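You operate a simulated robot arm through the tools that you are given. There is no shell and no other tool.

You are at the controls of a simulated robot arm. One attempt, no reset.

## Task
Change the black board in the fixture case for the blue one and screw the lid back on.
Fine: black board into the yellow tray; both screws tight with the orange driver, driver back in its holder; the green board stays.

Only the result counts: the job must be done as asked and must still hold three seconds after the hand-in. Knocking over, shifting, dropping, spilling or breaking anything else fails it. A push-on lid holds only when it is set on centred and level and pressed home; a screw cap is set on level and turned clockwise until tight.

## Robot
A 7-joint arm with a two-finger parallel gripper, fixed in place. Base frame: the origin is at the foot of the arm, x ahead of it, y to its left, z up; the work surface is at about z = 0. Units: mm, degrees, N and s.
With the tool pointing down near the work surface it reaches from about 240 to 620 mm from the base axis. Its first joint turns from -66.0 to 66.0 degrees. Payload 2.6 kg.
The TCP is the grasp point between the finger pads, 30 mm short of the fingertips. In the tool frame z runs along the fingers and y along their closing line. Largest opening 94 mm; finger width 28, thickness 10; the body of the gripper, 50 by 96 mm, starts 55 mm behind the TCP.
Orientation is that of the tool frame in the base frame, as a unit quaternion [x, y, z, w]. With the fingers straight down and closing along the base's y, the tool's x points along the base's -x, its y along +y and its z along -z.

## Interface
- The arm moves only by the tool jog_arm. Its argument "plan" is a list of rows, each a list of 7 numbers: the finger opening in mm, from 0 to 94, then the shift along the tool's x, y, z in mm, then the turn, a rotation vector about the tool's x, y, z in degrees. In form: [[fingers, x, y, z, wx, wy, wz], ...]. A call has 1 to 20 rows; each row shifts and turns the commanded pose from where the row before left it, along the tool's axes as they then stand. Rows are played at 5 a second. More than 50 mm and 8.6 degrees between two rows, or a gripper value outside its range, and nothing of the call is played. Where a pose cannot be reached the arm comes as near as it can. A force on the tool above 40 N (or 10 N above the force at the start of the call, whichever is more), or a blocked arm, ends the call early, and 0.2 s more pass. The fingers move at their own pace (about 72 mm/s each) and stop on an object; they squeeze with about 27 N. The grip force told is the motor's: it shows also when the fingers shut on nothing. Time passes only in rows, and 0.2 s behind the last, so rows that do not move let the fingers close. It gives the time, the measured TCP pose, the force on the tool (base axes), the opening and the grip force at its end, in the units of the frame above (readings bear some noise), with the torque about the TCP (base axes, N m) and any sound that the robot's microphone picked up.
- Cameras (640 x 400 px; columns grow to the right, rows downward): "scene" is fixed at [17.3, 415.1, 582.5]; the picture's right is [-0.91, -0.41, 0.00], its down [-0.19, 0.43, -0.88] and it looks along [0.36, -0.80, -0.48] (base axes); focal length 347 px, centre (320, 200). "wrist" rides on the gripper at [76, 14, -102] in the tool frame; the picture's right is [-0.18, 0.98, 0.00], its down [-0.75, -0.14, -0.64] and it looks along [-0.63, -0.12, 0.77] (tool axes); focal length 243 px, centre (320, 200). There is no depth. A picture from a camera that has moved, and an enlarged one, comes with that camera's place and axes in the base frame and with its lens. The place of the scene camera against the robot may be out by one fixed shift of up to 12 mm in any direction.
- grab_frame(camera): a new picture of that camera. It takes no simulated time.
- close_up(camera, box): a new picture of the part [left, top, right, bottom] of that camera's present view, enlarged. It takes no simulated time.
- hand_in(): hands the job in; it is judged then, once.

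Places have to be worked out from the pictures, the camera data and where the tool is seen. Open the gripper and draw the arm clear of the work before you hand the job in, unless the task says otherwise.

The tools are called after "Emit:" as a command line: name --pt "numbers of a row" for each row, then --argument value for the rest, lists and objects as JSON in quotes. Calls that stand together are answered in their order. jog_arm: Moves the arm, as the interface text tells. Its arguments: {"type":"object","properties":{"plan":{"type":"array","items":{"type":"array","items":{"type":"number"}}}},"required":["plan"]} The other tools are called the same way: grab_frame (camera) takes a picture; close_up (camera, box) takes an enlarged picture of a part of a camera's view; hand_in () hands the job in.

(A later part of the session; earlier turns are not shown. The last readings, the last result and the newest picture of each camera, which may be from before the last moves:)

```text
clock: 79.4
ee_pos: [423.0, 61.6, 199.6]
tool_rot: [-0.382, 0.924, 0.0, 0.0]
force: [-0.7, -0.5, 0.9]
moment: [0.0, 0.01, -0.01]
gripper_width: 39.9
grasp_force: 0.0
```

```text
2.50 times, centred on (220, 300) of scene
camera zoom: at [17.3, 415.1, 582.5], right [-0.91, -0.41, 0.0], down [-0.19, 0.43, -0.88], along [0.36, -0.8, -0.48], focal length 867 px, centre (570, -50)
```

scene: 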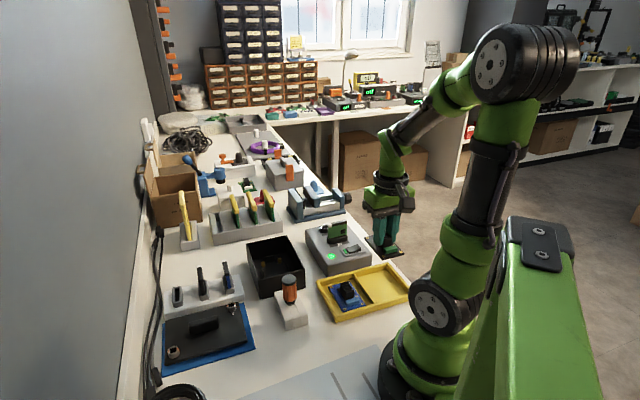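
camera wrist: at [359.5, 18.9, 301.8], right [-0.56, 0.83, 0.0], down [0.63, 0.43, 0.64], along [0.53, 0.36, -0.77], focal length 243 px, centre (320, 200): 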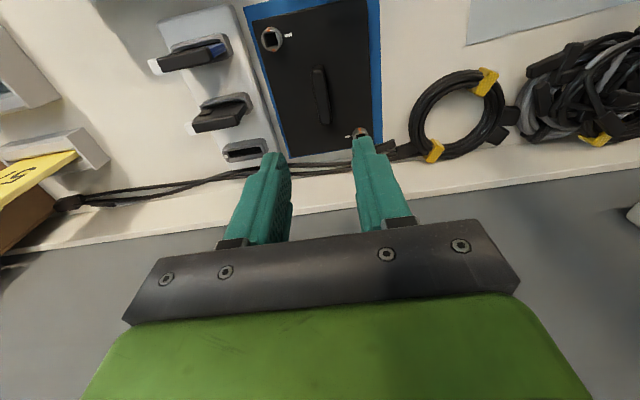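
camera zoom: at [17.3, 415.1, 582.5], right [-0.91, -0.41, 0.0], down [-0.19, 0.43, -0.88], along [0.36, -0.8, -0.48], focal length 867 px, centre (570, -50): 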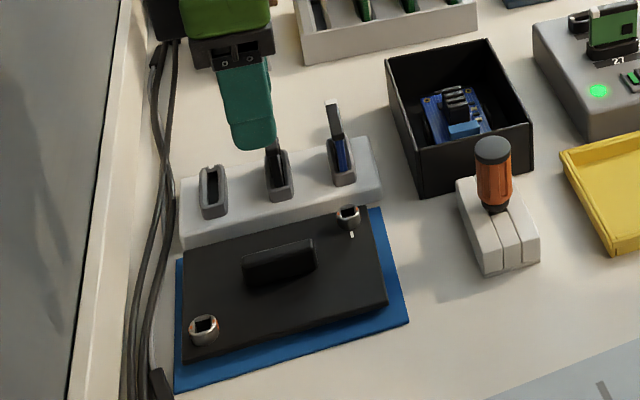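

I'm about 3 mm short of the release spot in y. I correct and descend over the handle.

Emit:
jog_arm --pt "40 -2.1 2.2 20 0 0 0" --pt "40 0 0 35 0 0 0" --pt "40 0 0 35 0 0 0" --pt "40 0 0 20 0 0 0" --pt "40 0 0 0 0 0 0"

Emit:
grab_frame --camera "wrist"

Emit:
close_up --camera "scene" --box '[140, 260, 260, 360]'

```text
clock: 80.6
ee_pos: [421.4, 65.0, 88.4]
tool_rot: [-0.38, 0.925, 0.0, 0.0]
force: [0.2, -0.1, 0.2]
moment: [0.02, -0.01, -0.02]
gripper_width: 40.3
grasp_force: 0.1
```

```text
taken
camera wrist: at [358.6, 22.6, 191.1], right [-0.56, 0.83, 0.0], down [0.64, 0.43, 0.64], along [0.53, 0.36, -0.77], focal length 243 px, centre (320, 200)
```

wrist: 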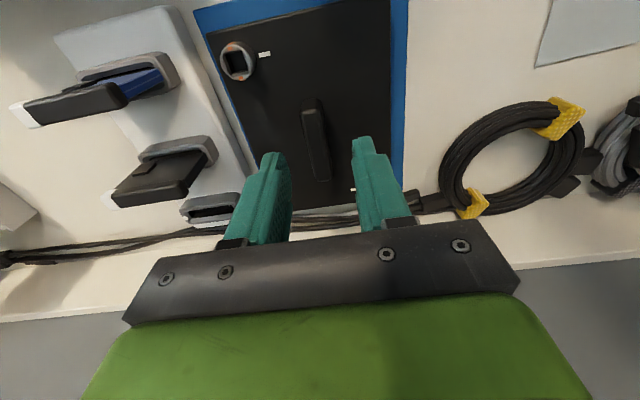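

```text
4.00 times, centred on (200, 310) of scene
camera zoom: at [17.3, 415.1, 582.5], right [-0.91, -0.41, 0.0], down [-0.19, 0.43, -0.88], along [0.36, -0.8, -0.48], focal length 1388 px, centre (800, -240)
```

zoom: 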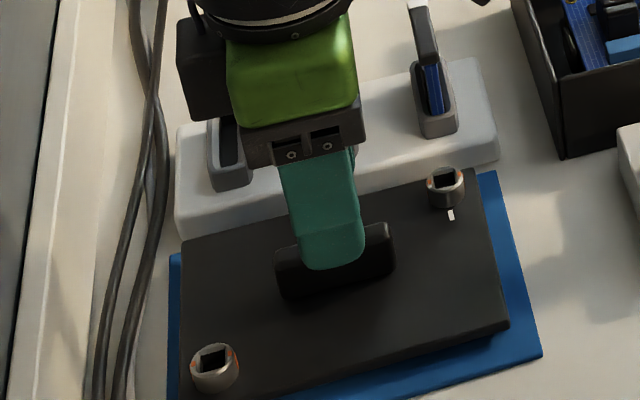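

Aligned with the handle. I lower the rest and grip it.

Emit:
jog_arm --pt "40 0 0 20 0 0 0" --pt "40 0 0 12 0 0 0" --pt "40 0 0 5 0 0 0" --pt "25 0 0 0 0 0 0" --pt "5 0 0 0 0 0 0" --pt "5 0 0 0 0 0 0" --pt "5 0 0 0 0 0 0"

Emit:
close_up --camera "wrist" --box '[180, 0, 420, 240]'

```text
clock: 82.2
ee_pos: [420.8, 64.7, 51.7]
tool_rot: [-0.379, 0.925, 0.0, -0.001]
force: [-0.4, -0.4, 0.6]
moment: [0.0, -0.01, 0.03]
gripper_width: 13.3
grasp_force: 27.2
```

```text
1.67 times, centred on (300, 120) of wrist
camera zoom: at [358.9, 22.3, 155.0], right [-0.56, 0.83, 0.0], down [0.63, 0.43, 0.64], along [0.53, 0.36, -0.77], focal length 404 px, centre (353, 333)
```

zoom: 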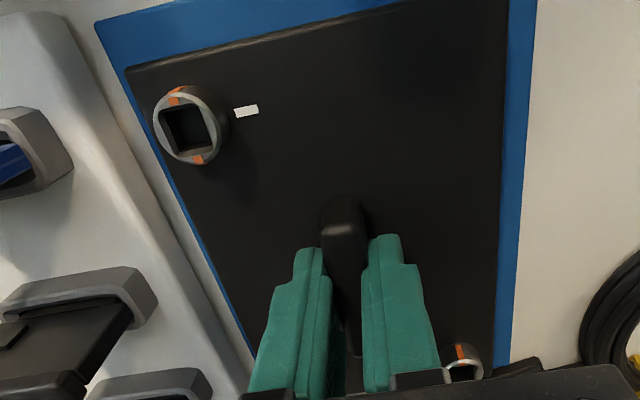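

Lid gripped with screw 1 on the same side as before. I lift, swing it back by 90° and carry it to above the case.

Emit:
jog_arm --pt "5 0 0 -5 0 0 0" --pt "5 0 0 -20 0 0 0" --pt "5 0 0 -40 0 0 0" --pt "5 0 0 -45 0 0 0" --pt "5 0 0 -40 0 0 0" --pt "5 0 0 0 0 0 7" --pt "5 0 0 0 0 0 8.4" --pt "5 0 0 0 0 0 8.4" --pt "5 0 0 0 0 0 8.4" --pt "5 0 0 0 0 0 8.4" --pt "5 0 0 0 0 0 8.4" --pt "5 0 0 0 0 0 8.4" --pt "5 0 0 0 0 0 8.4" --pt "5 0 0 0 0 0 8.4" --pt "5 0 0 0 0 0 8.4" --pt "5 0 0 0 0 0 8" --pt "5 0 0 0 0 0 0"

Emit:
grab_frame --camera "scene"

```text
clock: 85.8
ee_pos: [422.0, 65.3, 202.0]
tool_rot: [0.391, 0.921, 0.001, 0.0]
force: [0.1, 0.3, -0.9]
moment: [0.02, 0.05, -0.01]
gripper_width: 13.3
grasp_force: 26.7
```

```text
taken
```

scene: 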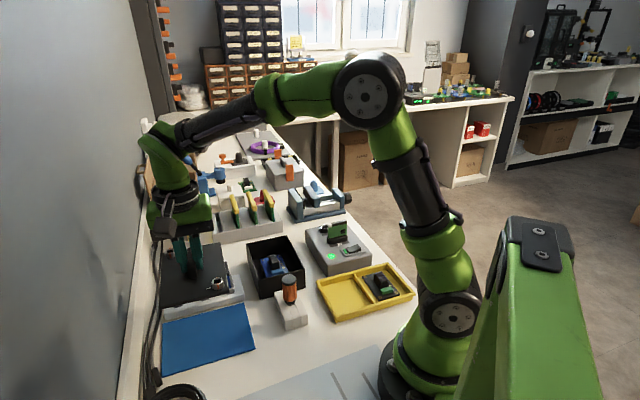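

Emit:
jog_arm --pt "5 -8 -10.3 0 0 0 0" --pt "5 -18 -23.3 0 0 0 0" --pt "5 -22 -28.5 0 0 0 0" --pt "5 -22 -28.5 0 0 0 0" --pt "5 -22 -28.5 0 0 0 0" --pt "5 -20 -25.9 0 0 0 0" --pt "5 -14 -18.1 0 0 0 0" --pt "5 -7.2 -9.2 0 0 0 0" --pt "5 0 0 0 0 0 0" --pt "5 0 0 0 0 0 0"

Emit:
grab_frame --camera "wrist"

Emit:
close_up --camera "scene" --box '[240, 210, 340, 290]'

```text
clock: 88.0
ee_pos: [392.9, -150.2, 202.5]
tool_rot: [0.39, 0.921, 0.0, 0.0]
force: [-0.4, 0.0, -0.8]
moment: [0.0, -0.02, 0.01]
gripper_width: 13.3
grasp_force: 27.5
```

```text
taken
camera wrist: at [350.7, -84.7, 305.1], right [0.83, 0.55, 0.0], down [0.42, -0.64, 0.64], along [0.35, -0.54, -0.77], focal length 243 px, centre (320, 200)
```

wrist: 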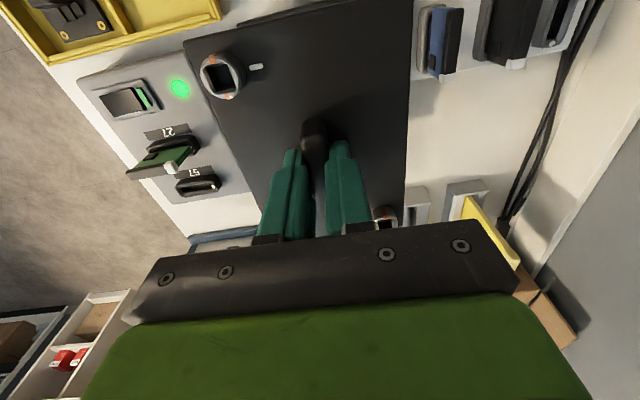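

```text
5.00 times, centred on (290, 250) of scene
camera zoom: at [17.3, 415.1, 582.5], right [-0.91, -0.41, 0.0], down [-0.19, 0.43, -0.88], along [0.36, -0.8, -0.48], focal length 1734 px, centre (470, -50)
```

zoom: 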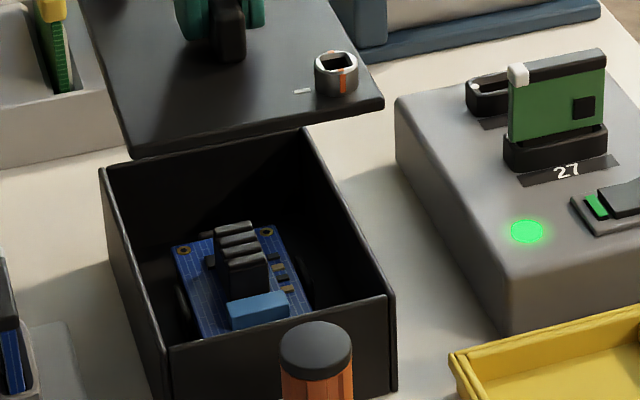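

The lid is over the case; about 2.6 mm of correction is needed along tool -y. I lower to just above the case rim and inspect.

Emit:
jog_arm --pt "5 -0.3 -2.6 12 0 0 0" --pt "5 0 0 25 0 0 0" --pt "5 0 0 25 0 0 0" --pt "5 0 0 12 0 0 0" --pt "5 0 0 0 0 0 0" --pt "5 0 0 0 0 0 0"

Emit:
grab_frame --camera "wrist"

Emit:
close_up --camera "scene" --box '[240, 210, 340, 290]'

Emit:
close_up --camera "scene" --box '[240, 230, 320, 330]'

Emit:
close_up --camera "wrist" --box '[170, 0, 430, 240]'

```text
clock: 89.4
ee_pos: [388.4, -151.7, 127.7]
tool_rot: [0.39, 0.921, 0.0, 0.0]
force: [-0.1, -0.1, -1.2]
moment: [0.02, -0.01, 0.03]
gripper_width: 13.1
grasp_force: 26.7
```

```text
taken
camera wrist: at [348.5, -86.9, 229.9], right [0.83, 0.55, 0.0], down [0.42, -0.64, 0.64], along [0.35, -0.54, -0.77], focal length 243 px, centre (320, 200)
```

wrist: 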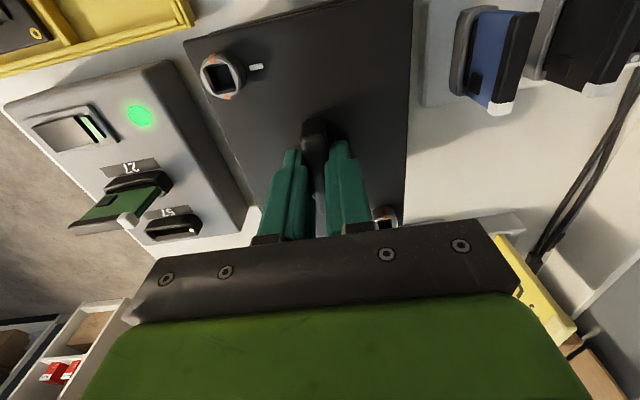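

```text
5.00 times, centred on (290, 250) of scene
camera zoom: at [17.3, 415.1, 582.5], right [-0.91, -0.41, 0.0], down [-0.19, 0.43, -0.88], along [0.36, -0.8, -0.48], focal length 1734 px, centre (470, -50)
```

zoom: 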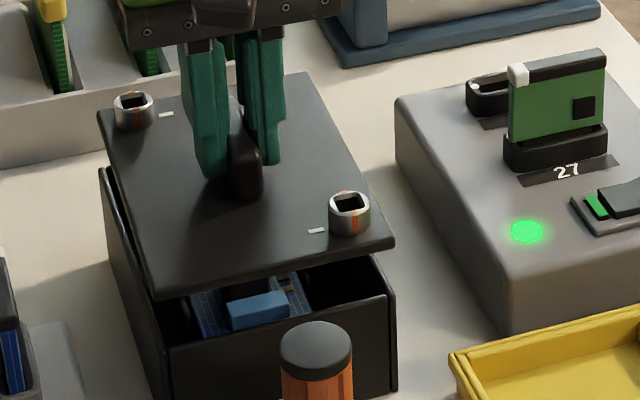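

```text
4.00 times, centred on (280, 280) of scene
camera zoom: at [17.3, 415.1, 582.5], right [-0.91, -0.41, 0.0], down [-0.19, 0.43, -0.88], along [0.36, -0.8, -0.48], focal length 1388 px, centre (480, -120)
```

zoom: 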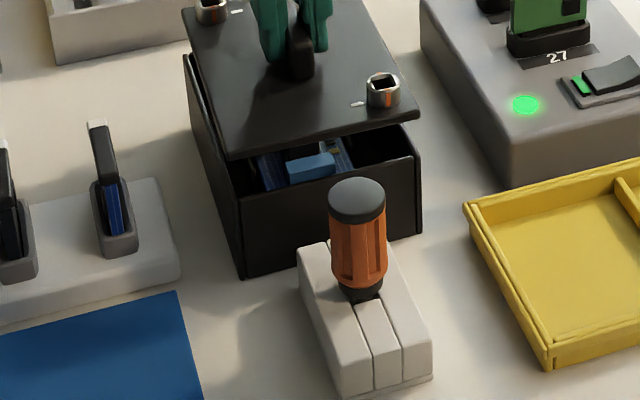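

```text
1.67 times, centred on (300, 120) of wrist
camera zoom: at [348.5, -86.9, 229.9], right [0.83, 0.55, 0.0], down [0.42, -0.64, 0.64], along [0.35, -0.54, -0.77], focal length 404 px, centre (353, 333)
```

zoom: 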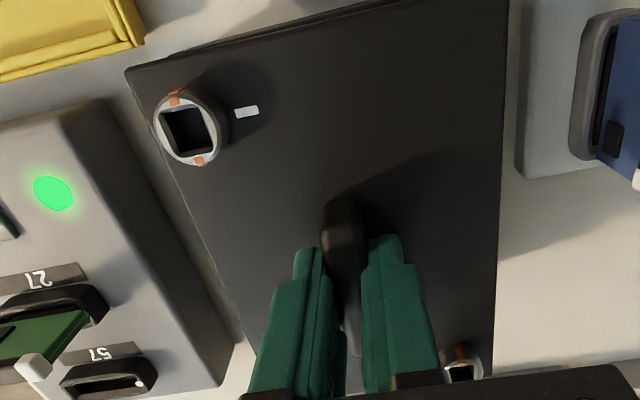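

The wrist view puts both screw heads within about 1 mm of their original plan positions, so lateral alignment looks good. I lower in steps, watching force and the lid edges against the body.

Emit:
jog_arm --pt "5 0 0 3 0 0 0" --pt "5 0 0 3 0 0 0" --pt "5 0 0 2 0 0 0" --pt "5 0 0 0 0 0 0"

Emit:
close_up --camera "scene" --box '[240, 210, 340, 290]'

Emit:
close_up --camera "wrist" --box '[170, 0, 430, 240]'

```text
clock: 90.4
ee_pos: [389.3, -152.5, 119.8]
tool_rot: [0.39, 0.921, 0.0, 0.0]
force: [-0.6, 0.1, -1.4]
moment: [0.02, -0.02, 0.0]
gripper_width: 13.2
grasp_force: 27.2
```

```text
5.00 times, centred on (290, 250) of scene
camera zoom: at [17.3, 415.1, 582.5], right [-0.91, -0.41, 0.0], down [-0.19, 0.43, -0.88], along [0.36, -0.8, -0.48], focal length 1734 px, centre (470, -50)
```

zoom: 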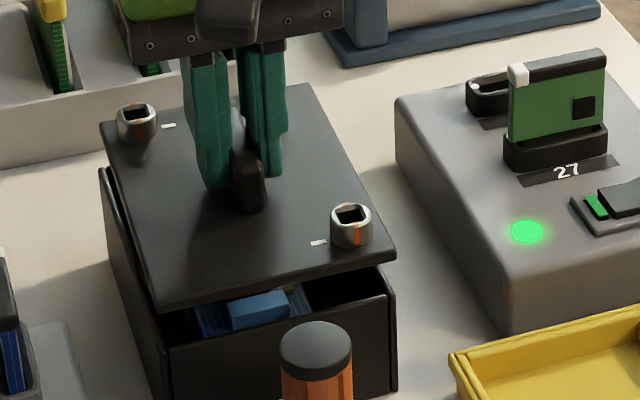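

```text
1.67 times, centred on (300, 120) of wrist
camera zoom: at [348.1, -87.4, 222.9], right [0.83, 0.55, 0.0], down [0.42, -0.64, 0.64], along [0.35, -0.54, -0.77], focal length 404 px, centre (353, 333)
```

zoom: 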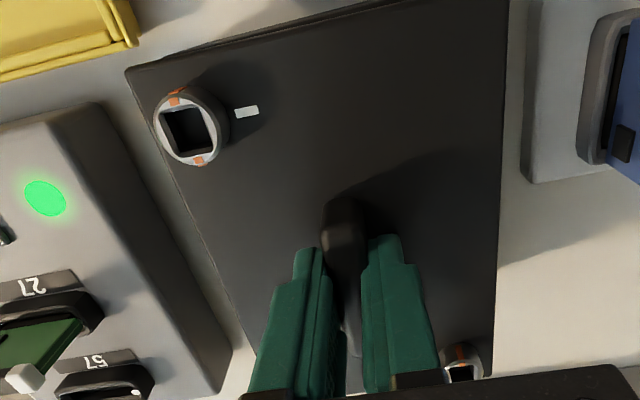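

I need finer measurement of the lid against the body, so I zoom in on the corners.

Emit:
close_up --camera "scene" --box '[240, 250, 290, 290]'

Emit:
close_up --camera "scene" --box '[280, 240, 330, 280]'

Emit:
close_up --camera "scene" --box '[235, 220, 285, 260]'

Emit:
close_up --camera "wrist" --box '[220, 0, 300, 60]'

Emit:
close_up --camera "wrist" --box '[360, 170, 420, 240]'

```text
10.00 times, centred on (265, 270) of scene
camera zoom: at [17.3, 415.1, 582.5], right [-0.91, -0.41, 0.0], down [-0.19, 0.43, -0.88], along [0.36, -0.8, -0.48], focal length 3469 px, centre (870, -500)
```

zoom: 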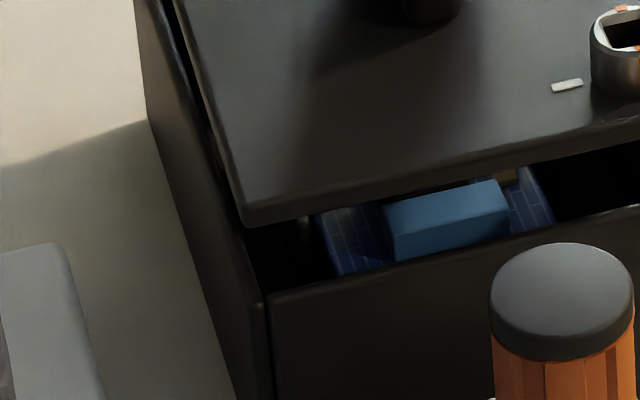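

```text
10.00 times, centred on (305, 260) of scene
camera zoom: at [17.3, 415.1, 582.5], right [-0.91, -0.41, 0.0], down [-0.19, 0.43, -0.88], along [0.36, -0.8, -0.48], focal length 3469 px, centre (470, -400)
```

zoom: 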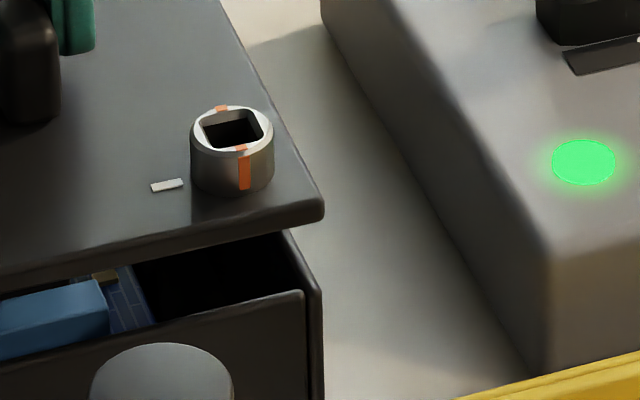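

```text
10.00 times, centred on (260, 240) of scene
camera zoom: at [17.3, 415.1, 582.5], right [-0.91, -0.41, 0.0], down [-0.19, 0.43, -0.88], along [0.36, -0.8, -0.48], focal length 3469 px, centre (920, -200)
```

zoom: 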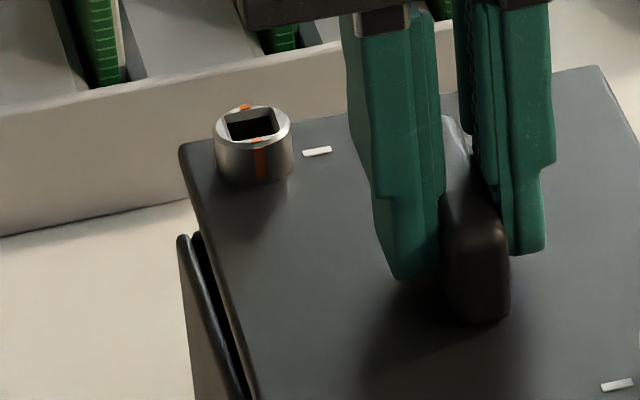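

```text
6.67 times, centred on (260, 30) of wrist
camera zoom: at [348.1, -87.4, 222.9], right [0.83, 0.55, 0.0], down [0.42, -0.64, 0.64], along [0.35, -0.54, -0.77], focal length 1618 px, centre (720, 1333)
```

zoom: 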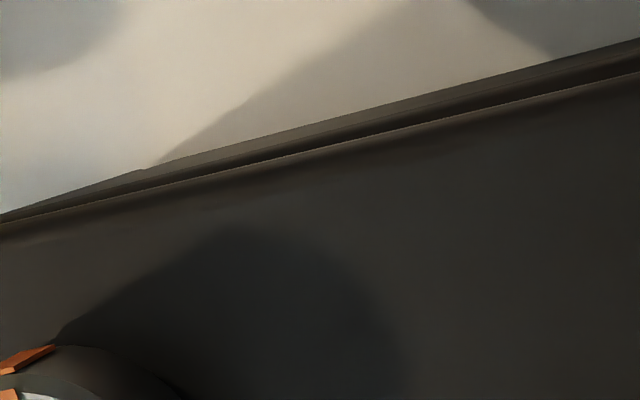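

```text
5.71 times, centred on (390, 205) of wrist
camera zoom: at [348.1, -87.4, 222.9], right [0.83, 0.55, 0.0], down [0.42, -0.64, 0.64], along [0.35, -0.54, -0.77], focal length 1386 px, centre (-80, 171)
```

zoom: 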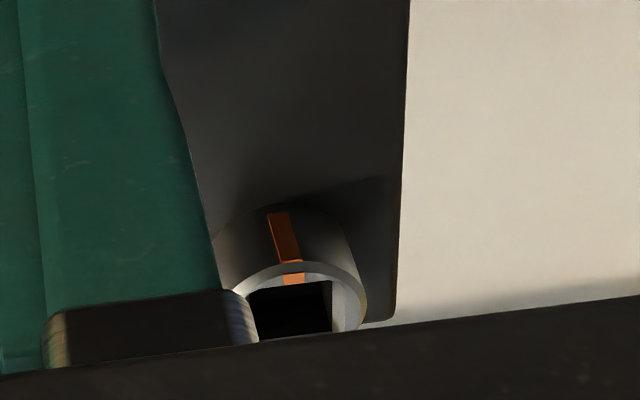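

The wrist close-up shows the lid edge about 2° clockwise of the body edge. I rotate the lid 2° counter-clockwise and re-check.

Emit:
jog_arm --pt "5 0 0 0 0 0 -1" --pt "5 0 0 0 0 0 -1" --pt "5 0 0 0 0 0 0" --pt "5 0 0 0 0 0 0"

Emit:
close_up --camera "wrist" --box '[170, 0, 430, 160]'

Emit:
close_up --camera "wrist" --box '[220, 0, 300, 60]'

Emit:
close_up --camera "wrist" --box '[180, 30, 260, 110]'

Emit:
close_up --camera "scene" --box '[235, 220, 285, 260]'

Emit:
close_up --camera "scene" --box '[240, 250, 290, 290]'

Emit:
close_up --camera "scene" --box '[280, 240, 330, 280]'

```text
clock: 91.4
ee_pos: [389.8, -151.4, 119.5]
tool_rot: [0.374, 0.928, 0.0, 0.0]
force: [-0.5, 0.0, -1.0]
moment: [0.0, -0.02, 0.0]
gripper_width: 13.1
grasp_force: 27.4
```

```text
2.46 times, centred on (300, 80) of wrist
camera zoom: at [345.8, -89.0, 223.0], right [0.81, 0.58, 0.0], down [0.45, -0.62, 0.64], along [0.37, -0.52, -0.77], focal length 597 px, centre (369, 495)
```

zoom: 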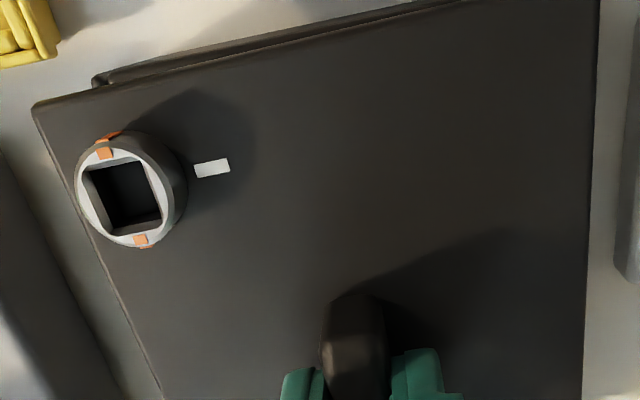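

```text
6.67 times, centred on (260, 30) of wrist
camera zoom: at [345.8, -89.0, 223.0], right [0.81, 0.58, 0.0], down [0.45, -0.62, 0.64], along [0.37, -0.52, -0.77], focal length 1618 px, centre (720, 1333)
```

zoom: 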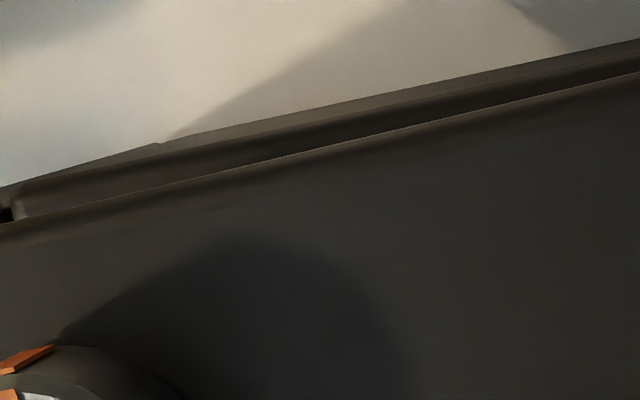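

```text
5.00 times, centred on (220, 70) of wrist
camera zoom: at [345.8, -89.0, 223.0], right [0.81, 0.58, 0.0], down [0.45, -0.62, 0.64], along [0.37, -0.52, -0.77], focal length 1213 px, centre (820, 850)
```

zoom: 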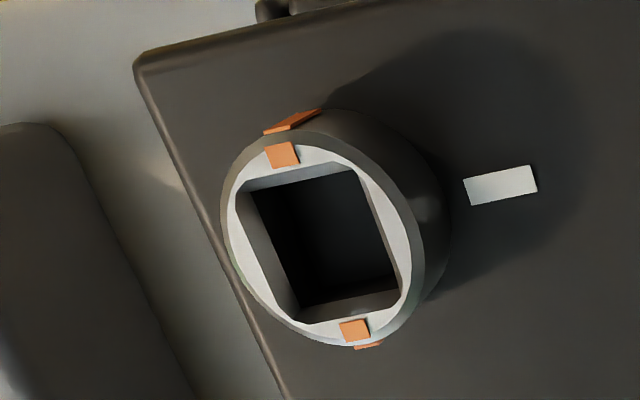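

```text
10.00 times, centred on (260, 240) of scene
camera zoom: at [17.3, 415.1, 582.5], right [-0.91, -0.41, 0.0], down [-0.19, 0.43, -0.88], along [0.36, -0.8, -0.48], focal length 3469 px, centre (920, -200)
```

zoom: 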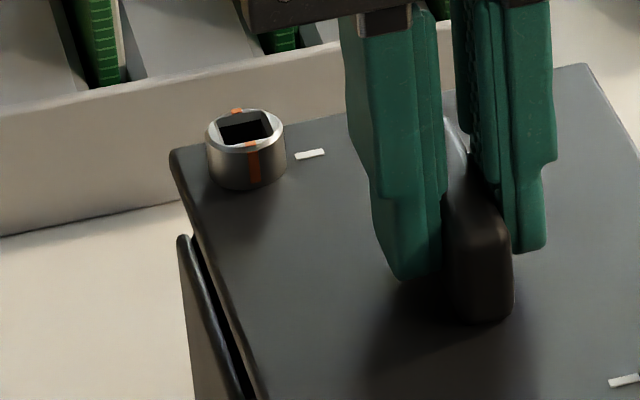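

```text
10.00 times, centred on (265, 270) of scene
camera zoom: at [17.3, 415.1, 582.5], right [-0.91, -0.41, 0.0], down [-0.19, 0.43, -0.88], along [0.36, -0.8, -0.48], focal length 3469 px, centre (870, -500)
```

zoom: 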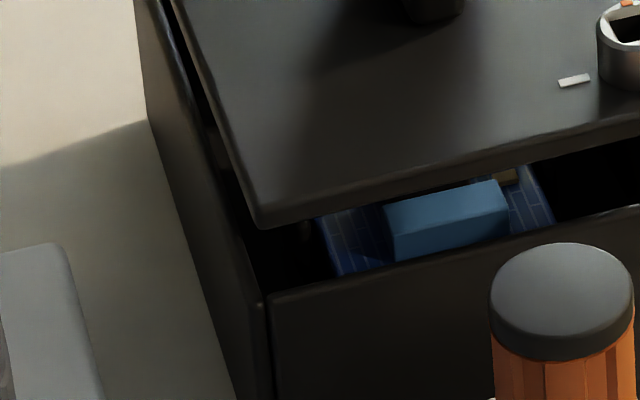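

```text
10.00 times, centred on (305, 260) of scene
camera zoom: at [17.3, 415.1, 582.5], right [-0.91, -0.41, 0.0], down [-0.19, 0.43, -0.88], along [0.36, -0.8, -0.48], focal length 3469 px, centre (470, -400)
```

zoom: 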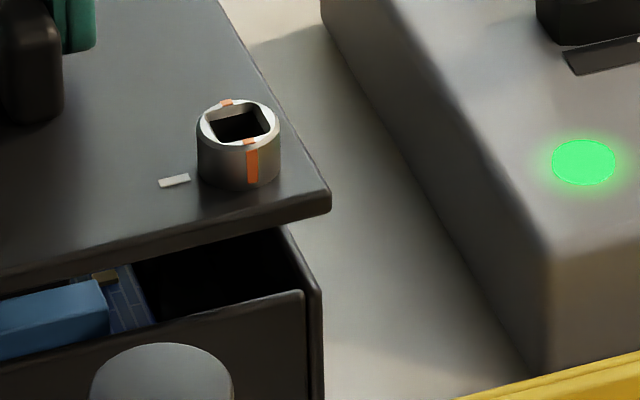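

The lid is now about 0.7° over-rotated and sits about 1.8 mm inside the near body edge. I correct by 0.6° clockwise and about 1.7 mm (tool x +1.1, y +1.3), then re-check.

Emit:
jog_arm --pt "5 1.1 1.3 0 0 0 0.6" --pt "5 0 0 2 0 0 0" --pt "5 0 0 0 0 0 0" --pt "5 0 0 0 0 0 0"

Emit:
close_up --camera "wrist" --box '[220, 0, 300, 60]'

Emit:
close_up --camera "wrist" --box '[180, 30, 260, 110]'

Emit:
close_up --camera "scene" --box '[240, 250, 290, 290]'

Emit:
close_up --camera "scene" --box '[280, 240, 330, 280]'

Emit:
close_up --camera "scene" --box '[235, 220, 285, 260]'

```text
clock: 92.4
ee_pos: [390.4, -150.8, 117.8]
tool_rot: [0.379, 0.926, 0.0, -0.001]
force: [0.9, 0.1, -0.6]
moment: [-0.01, 0.0, 0.01]
gripper_width: 13.1
grasp_force: 26.5
```

```text
6.67 times, centred on (260, 30) of wrist
camera zoom: at [347.0, -86.8, 220.8], right [0.82, 0.57, 0.0], down [0.44, -0.63, 0.64], along [0.37, -0.53, -0.77], focal length 1618 px, centre (720, 1333)
```

zoom: 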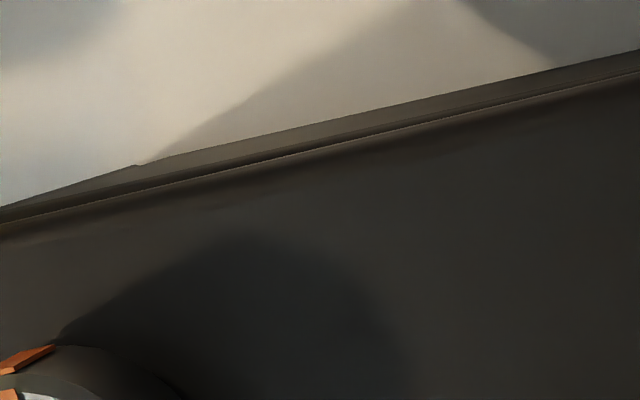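

```text
5.00 times, centred on (220, 70) of wrist
camera zoom: at [347.0, -86.8, 220.8], right [0.82, 0.57, 0.0], down [0.44, -0.63, 0.64], along [0.37, -0.53, -0.77], focal length 1213 px, centre (820, 850)
```

zoom: 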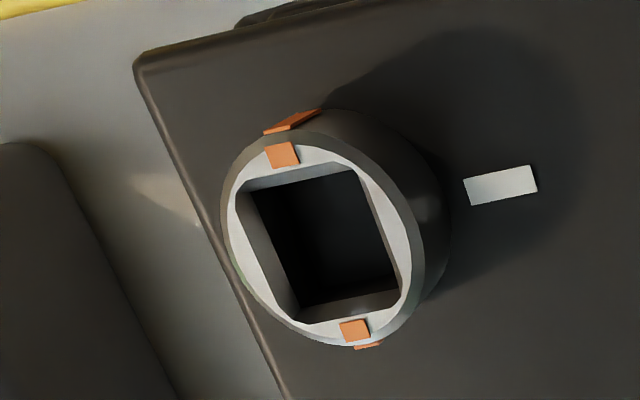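

```text
10.00 times, centred on (265, 270) of scene
camera zoom: at [17.3, 415.1, 582.5], right [-0.91, -0.41, 0.0], down [-0.19, 0.43, -0.88], along [0.36, -0.8, -0.48], focal length 3469 px, centre (870, -500)
```

zoom: 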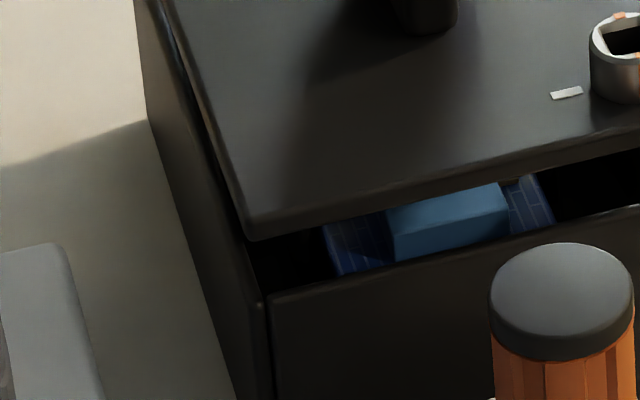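

```text
10.00 times, centred on (305, 260) of scene
camera zoom: at [17.3, 415.1, 582.5], right [-0.91, -0.41, 0.0], down [-0.19, 0.43, -0.88], along [0.36, -0.8, -0.48], focal length 3469 px, centre (470, -400)
```

zoom: 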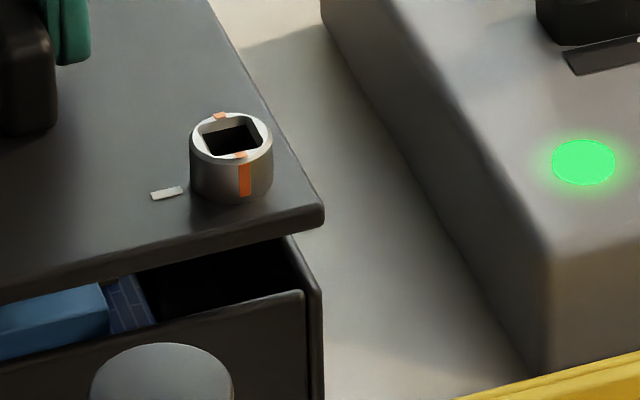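

```text
10.00 times, centred on (260, 240) of scene
camera zoom: at [17.3, 415.1, 582.5], right [-0.91, -0.41, 0.0], down [-0.19, 0.43, -0.88], along [0.36, -0.8, -0.48], focal length 3469 px, centre (920, -200)
```

zoom: 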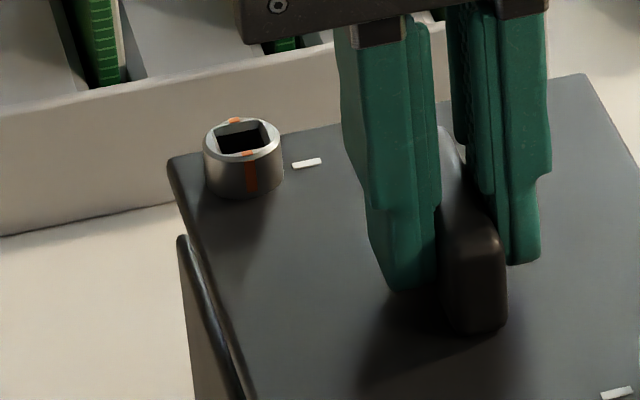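

Edges are parallel within 0.3° and positions within about 1 mm. I lower gently and feel for contact.

Emit:
jog_arm --pt "5 0.3 0 2 0 0 0" --pt "5 0 0 2 0 0 0" --pt "5 0 0 2 0 0 0" --pt "5 0 0 0 0 0 0"

Emit:
close_up --camera "scene" --box '[240, 210, 340, 290]'

```text
clock: 93.4
ee_pos: [389.3, -151.4, 111.5]
tool_rot: [0.379, 0.926, 0.0, 0.0]
force: [0.9, -0.4, -1.5]
moment: [-0.02, -0.02, 0.0]
gripper_width: 13.0
grasp_force: 26.9
```

```text
5.00 times, centred on (290, 250) of scene
camera zoom: at [17.3, 415.1, 582.5], right [-0.91, -0.41, 0.0], down [-0.19, 0.43, -0.88], along [0.36, -0.8, -0.48], focal length 1734 px, centre (470, -50)
```

zoom: 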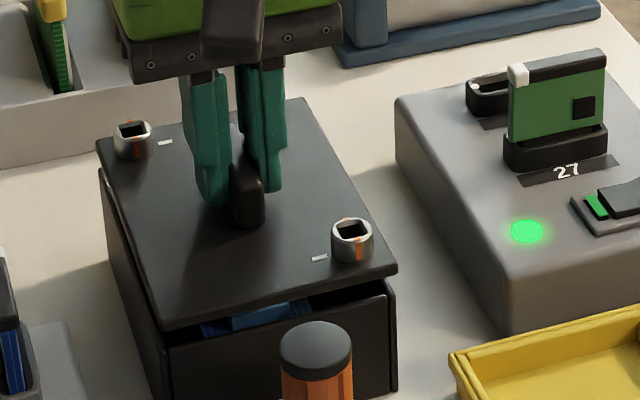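

Emit:
jog_arm --pt "5 0 0 1.5 0 0 0" --pt "5 0 0 1.5 0 0 0" --pt "5 0 0 0 0 0 0"

Emit:
close_up --camera "scene" --box '[280, 240, 330, 280]'

Emit:
close_up --camera "scene" --box '[240, 250, 290, 290]'

Emit:
close_up --camera "scene" --box '[235, 220, 285, 260]'

Emit:
close_up --camera "wrist" --box '[170, 0, 430, 160]'

```text
clock: 94.2
ee_pos: [389.6, -149.3, 109.2]
tool_rot: [0.379, 0.925, 0.0, 0.0]
force: [0.0, -0.5, 0.1]
moment: [-0.02, -0.01, 0.0]
gripper_width: 13.1
grasp_force: 26.7
```

```text
10.00 times, centred on (305, 260) of scene
camera zoom: at [17.3, 415.1, 582.5], right [-0.91, -0.41, 0.0], down [-0.19, 0.43, -0.88], along [0.36, -0.8, -0.48], focal length 3469 px, centre (470, -400)
```

zoom: 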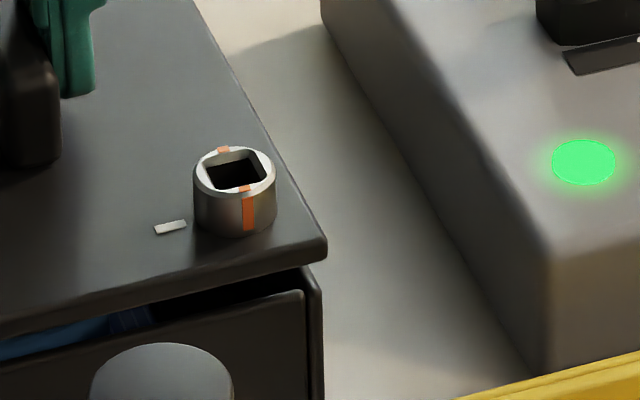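

```text
10.00 times, centred on (265, 270) of scene
camera zoom: at [17.3, 415.1, 582.5], right [-0.91, -0.41, 0.0], down [-0.19, 0.43, -0.88], along [0.36, -0.8, -0.48], focal length 3469 px, centre (870, -500)
```

zoom: 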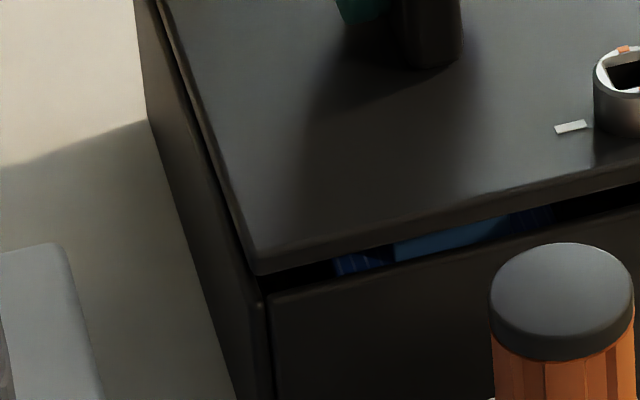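

```text
10.00 times, centred on (260, 240) of scene
camera zoom: at [17.3, 415.1, 582.5], right [-0.91, -0.41, 0.0], down [-0.19, 0.43, -0.88], along [0.36, -0.8, -0.48], focal length 3469 px, centre (920, -200)
```

zoom: 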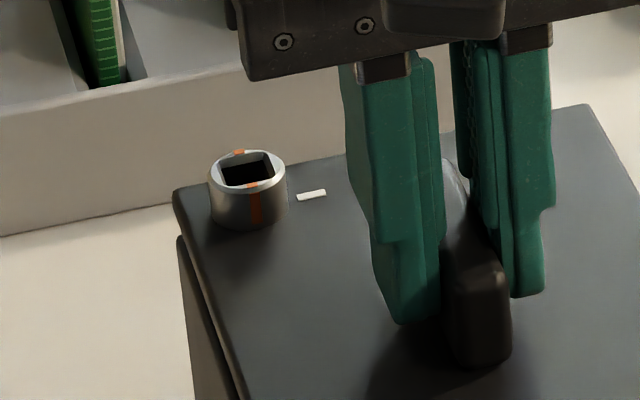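

```text
2.46 times, centred on (300, 80) of wrist
camera zoom: at [346.2, -86.2, 212.0], right [0.82, 0.57, 0.0], down [0.44, -0.63, 0.64], along [0.37, -0.53, -0.77], focal length 597 px, centre (369, 495)
```

zoom: 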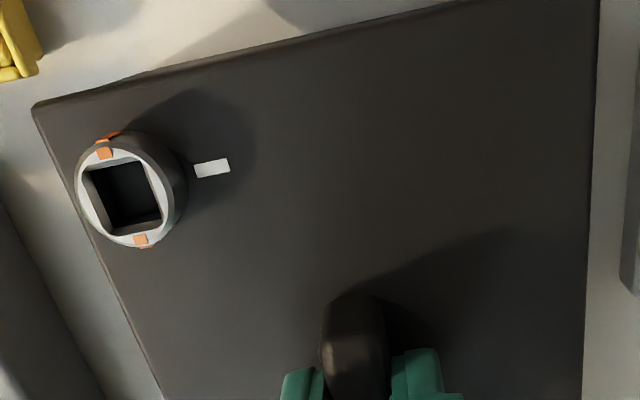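

There is no force yet, and through the gap I see no lip colliding. I continue lowering in small steps.

Emit:
jog_arm --pt "5 0 0 1 0 0 0" --pt "5 0 0 1 0 0 0" --pt "5 0 0 0 0 0 0"

Emit:
jog_arm --pt "5 0 0 1 0 0 0" --pt "5 0 0 1 0 0 0" --pt "5 0 0 0 0 0 0"

Emit:
close_up --camera "scene" --box '[240, 210, 340, 290]'

Emit:
close_up --camera "scene" --box '[280, 240, 330, 280]'

```text
clock: 95.0
ee_pos: [389.0, -150.6, 106.8]
tool_rot: [0.379, 0.926, 0.0, 0.0]
force: [-0.2, -0.1, -0.5]
moment: [-0.01, 0.0, 0.03]
gripper_width: 13.2
grasp_force: 26.4
```

```text
clock: 95.8
ee_pos: [389.0, -149.8, 104.3]
tool_rot: [0.379, 0.925, 0.0, 0.0]
force: [1.1, 0.4, -0.9]
moment: [-0.03, -0.01, 0.01]
gripper_width: 13.1
grasp_force: 27.0
```

```text
5.00 times, centred on (290, 250) of scene
camera zoom: at [17.3, 415.1, 582.5], right [-0.91, -0.41, 0.0], down [-0.19, 0.43, -0.88], along [0.36, -0.8, -0.48], focal length 1734 px, centre (470, -50)
```

zoom: 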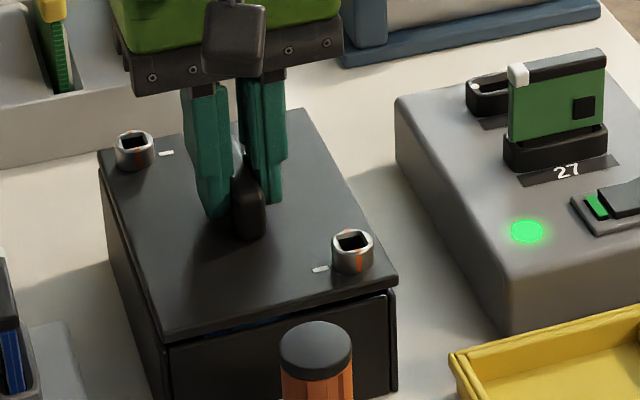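

```text
10.00 times, centred on (305, 260) of scene
camera zoom: at [17.3, 415.1, 582.5], right [-0.91, -0.41, 0.0], down [-0.19, 0.43, -0.88], along [0.36, -0.8, -0.48], focal length 3469 px, centre (470, -400)
```

zoom: 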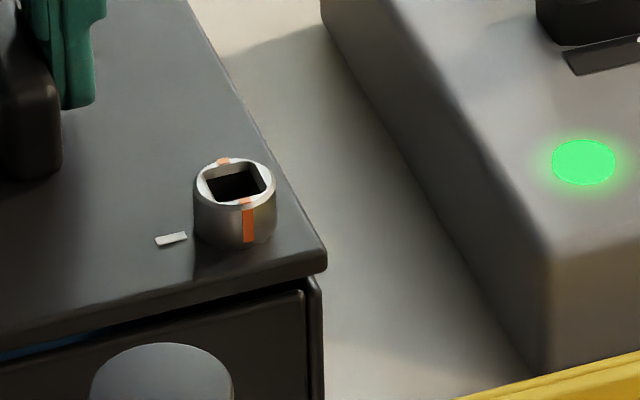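

Emit:
jog_arm --pt "5 0 0 1 0 0 0" --pt "5 0 0 0.7 0 0 0" --pt "5 0 0 0 0 0 0"

Emit:
jog_arm --pt "5 0 0 0.7 0 0 0" --pt "5 0 0 0.7 0 0 0" --pt "5 0 0 0 0 0 0"

Emit:
close_up --camera "scene" --box '[280, 240, 330, 280]'

Emit:
close_up --camera "scene" --box '[235, 220, 285, 260]'

Emit:
close_up --camera "scene" --box '[240, 250, 290, 290]'

```text
clock: 96.6
ee_pos: [389.1, -149.6, 102.3]
tool_rot: [0.379, 0.925, 0.0, 0.0]
force: [0.7, -0.4, -0.9]
moment: [0.01, -0.02, 0.01]
gripper_width: 13.2
grasp_force: 27.3
```

```text
clock: 97.4
ee_pos: [389.9, -150.8, 101.2]
tool_rot: [0.378, 0.926, 0.0, 0.0]
force: [-0.5, 0.0, -1.3]
moment: [0.0, -0.03, 0.01]
gripper_width: 13.1
grasp_force: 26.7
```

```text
10.00 times, centred on (305, 260) of scene
camera zoom: at [17.3, 415.1, 582.5], right [-0.91, -0.41, 0.0], down [-0.19, 0.43, -0.88], along [0.36, -0.8, -0.48], focal length 3469 px, centre (470, -400)
```

zoom: 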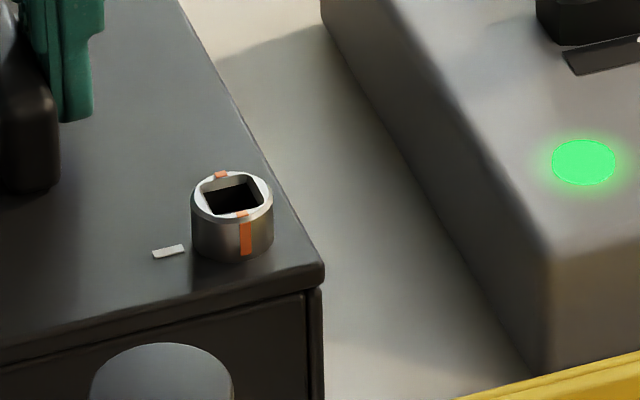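

```text
10.00 times, centred on (260, 240) of scene
camera zoom: at [17.3, 415.1, 582.5], right [-0.91, -0.41, 0.0], down [-0.19, 0.43, -0.88], along [0.36, -0.8, -0.48], focal length 3469 px, centre (920, -200)
```

zoom: 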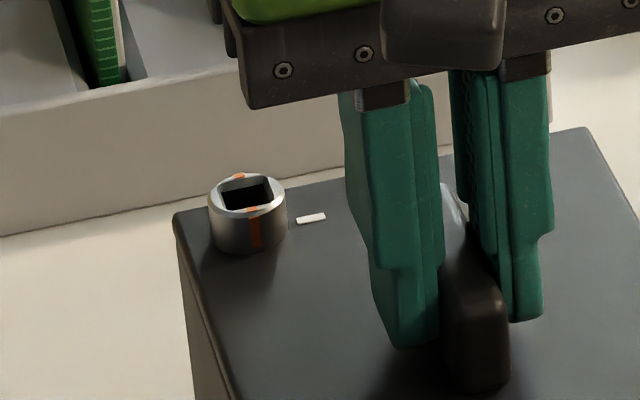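

```text
10.00 times, centred on (265, 270) of scene
camera zoom: at [17.3, 415.1, 582.5], right [-0.91, -0.41, 0.0], down [-0.19, 0.43, -0.88], along [0.36, -0.8, -0.48], focal length 3469 px, centre (870, -500)
```

zoom: 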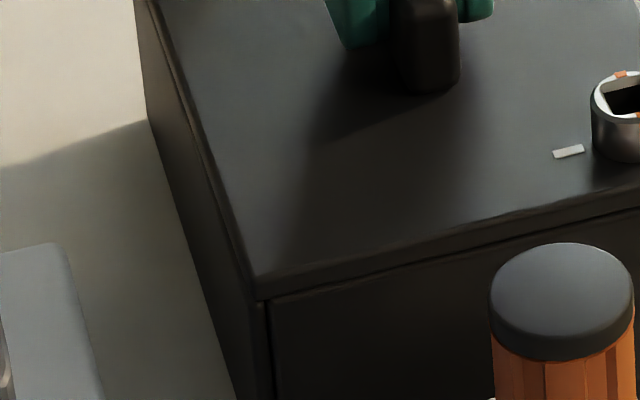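

The lid is now practically flush and in place with no lateral force. I lower the last bit until it seats.

Emit:
jog_arm --pt "5 0 0 0.7 0 0 0" --pt "5 0 0 0.5 0 0 0" --pt "5 0 0 0 0 0 0"

Emit:
close_up --camera "scene" --box '[280, 240, 330, 280]'

```text
clock: 98.2
ee_pos: [390.0, -149.8, 99.8]
tool_rot: [0.379, 0.926, 0.0, -0.001]
force: [0.5, -0.5, -0.8]
moment: [-0.04, -0.02, 0.01]
gripper_width: 13.1
grasp_force: 27.3
```

```text
10.00 times, centred on (305, 260) of scene
camera zoom: at [17.3, 415.1, 582.5], right [-0.91, -0.41, 0.0], down [-0.19, 0.43, -0.88], along [0.36, -0.8, -0.48], focal length 3469 px, centre (470, -400)
```

zoom: 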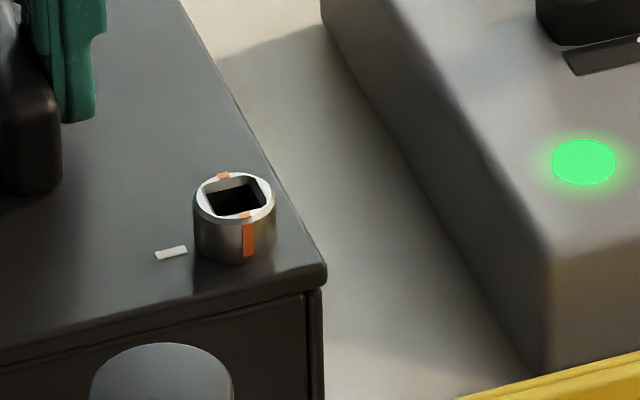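

Emit:
jog_arm --pt "5 0 0 0.5 0 0 0" --pt "5 0 0 0.5 0 0 0" --pt "5 0 0 0 0 0 0"

Emit:
close_up --camera "scene" --box '[240, 210, 340, 290]'

Emit:
close_up --camera "scene" --box '[280, 240, 330, 280]'

```text
clock: 99.0
ee_pos: [389.5, -151.3, 101.4]
tool_rot: [0.379, 0.926, 0.001, 0.001]
force: [-7.2, 1.9, 20.0]
moment: [0.2, 0.35, 0.04]
gripper_width: 13.3
grasp_force: 27.4
```

```text
5.00 times, centred on (290, 250) of scene
camera zoom: at [17.2, 415.2, 582.5], right [-0.91, -0.41, 0.0], down [-0.19, 0.43, -0.88], along [0.36, -0.8, -0.48], focal length 1734 px, centre (470, -50)
```

zoom: 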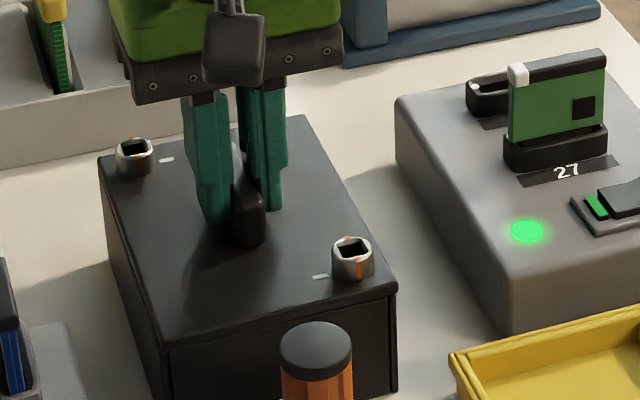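

```text
10.00 times, centred on (305, 260) of scene
camera zoom: at [17.2, 415.2, 582.5], right [-0.91, -0.41, 0.0], down [-0.19, 0.43, -0.88], along [0.36, -0.8, -0.48], focal length 3469 px, centre (470, -400)
```

zoom: 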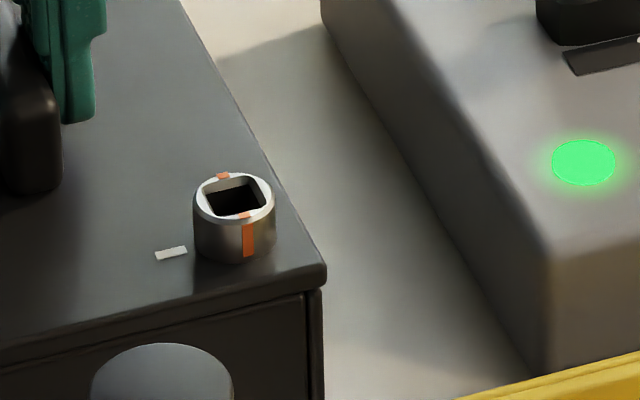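

Contact at 20 N with the seam closed as in the original. I release, rise and inspect the lid from above.

Emit:
jog_arm --pt "5 0 0 -0.7 0 0 0" --pt "35 0 0 0 0 0 0" --pt "35 0 0 0 0 0 0" --pt "35 0 0 -20 0 0 0" --pt "35 0 0 -40 0 0 0" --pt "35 30 0 -30 0 0 0" --pt "60 40 0 -10 0 0 0" --pt "60 0 0 0 0 0 0"

Emit:
grab_frame --camera "wrist"

Emit:
close_up --camera "wrist" --box '[220, 60, 400, 220]'

Emit:
close_up --camera "scene" --box '[240, 210, 340, 290]'

Emit:
close_up --camera "scene" --box '[240, 230, 320, 330]'

```text
clock: 100.8
ee_pos: [339.5, -100.2, 199.9]
tool_rot: [0.379, 0.925, 0.0, 0.0]
force: [-0.1, 0.3, -0.8]
moment: [-0.01, -0.03, 0.03]
gripper_width: 59.8
grasp_force: 0.1
```

```text
taken
camera wrist: at [296.4, -36.0, 302.8], right [0.82, 0.57, 0.0], down [0.44, -0.63, 0.64], along [0.37, -0.53, -0.77], focal length 243 px, centre (320, 200)
```

wrist: 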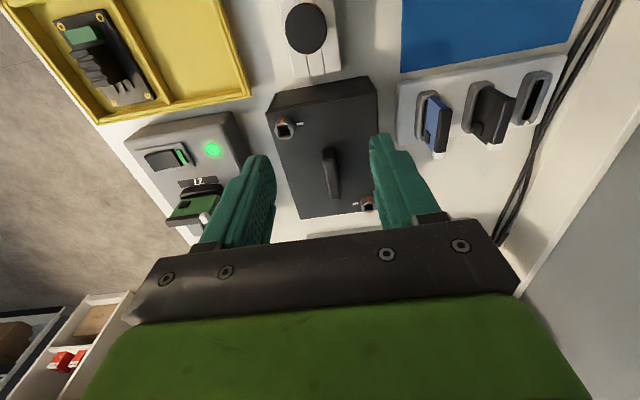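

```text
2.50 times, centred on (310, 140) of wrist
camera zoom: at [296.4, -36.0, 302.8], right [0.82, 0.57, 0.0], down [0.44, -0.63, 0.64], along [0.37, -0.53, -0.77], focal length 606 px, centre (345, 350)
```

zoom: 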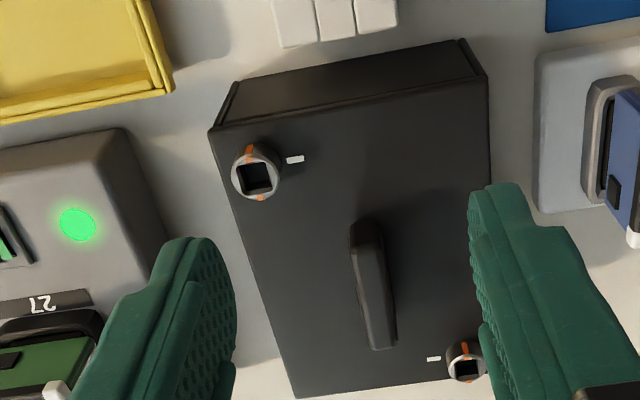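

```text
5.00 times, centred on (290, 250) of scene
camera zoom: at [17.3, 415.1, 582.5], right [-0.91, -0.41, 0.0], down [-0.19, 0.43, -0.88], along [0.36, -0.8, -0.48], focal length 1734 px, centre (470, -50)
```

zoom: 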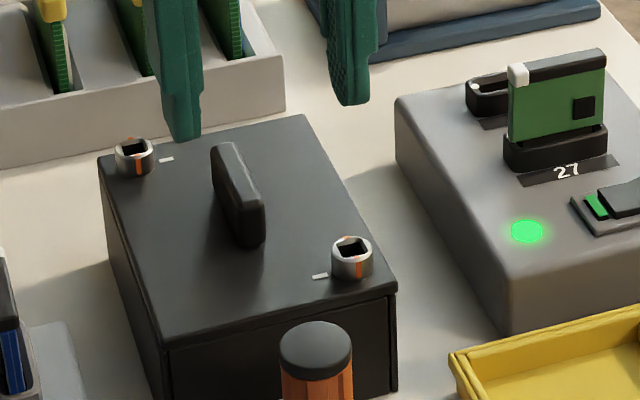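

```text
4.00 times, centred on (280, 280) of scene
camera zoom: at [17.3, 415.1, 582.5], right [-0.91, -0.41, 0.0], down [-0.19, 0.43, -0.88], along [0.36, -0.8, -0.48], focal length 1388 px, centre (480, -120)
```

zoom: 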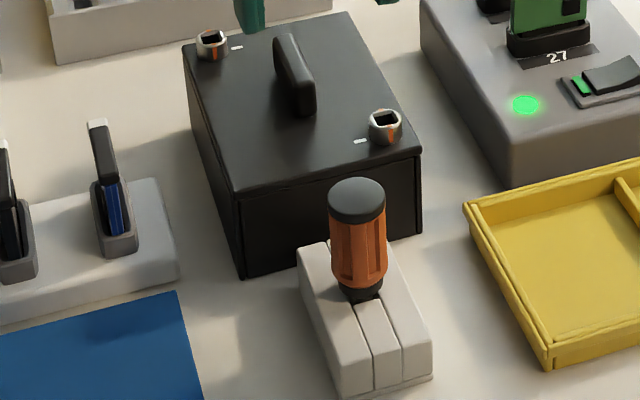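

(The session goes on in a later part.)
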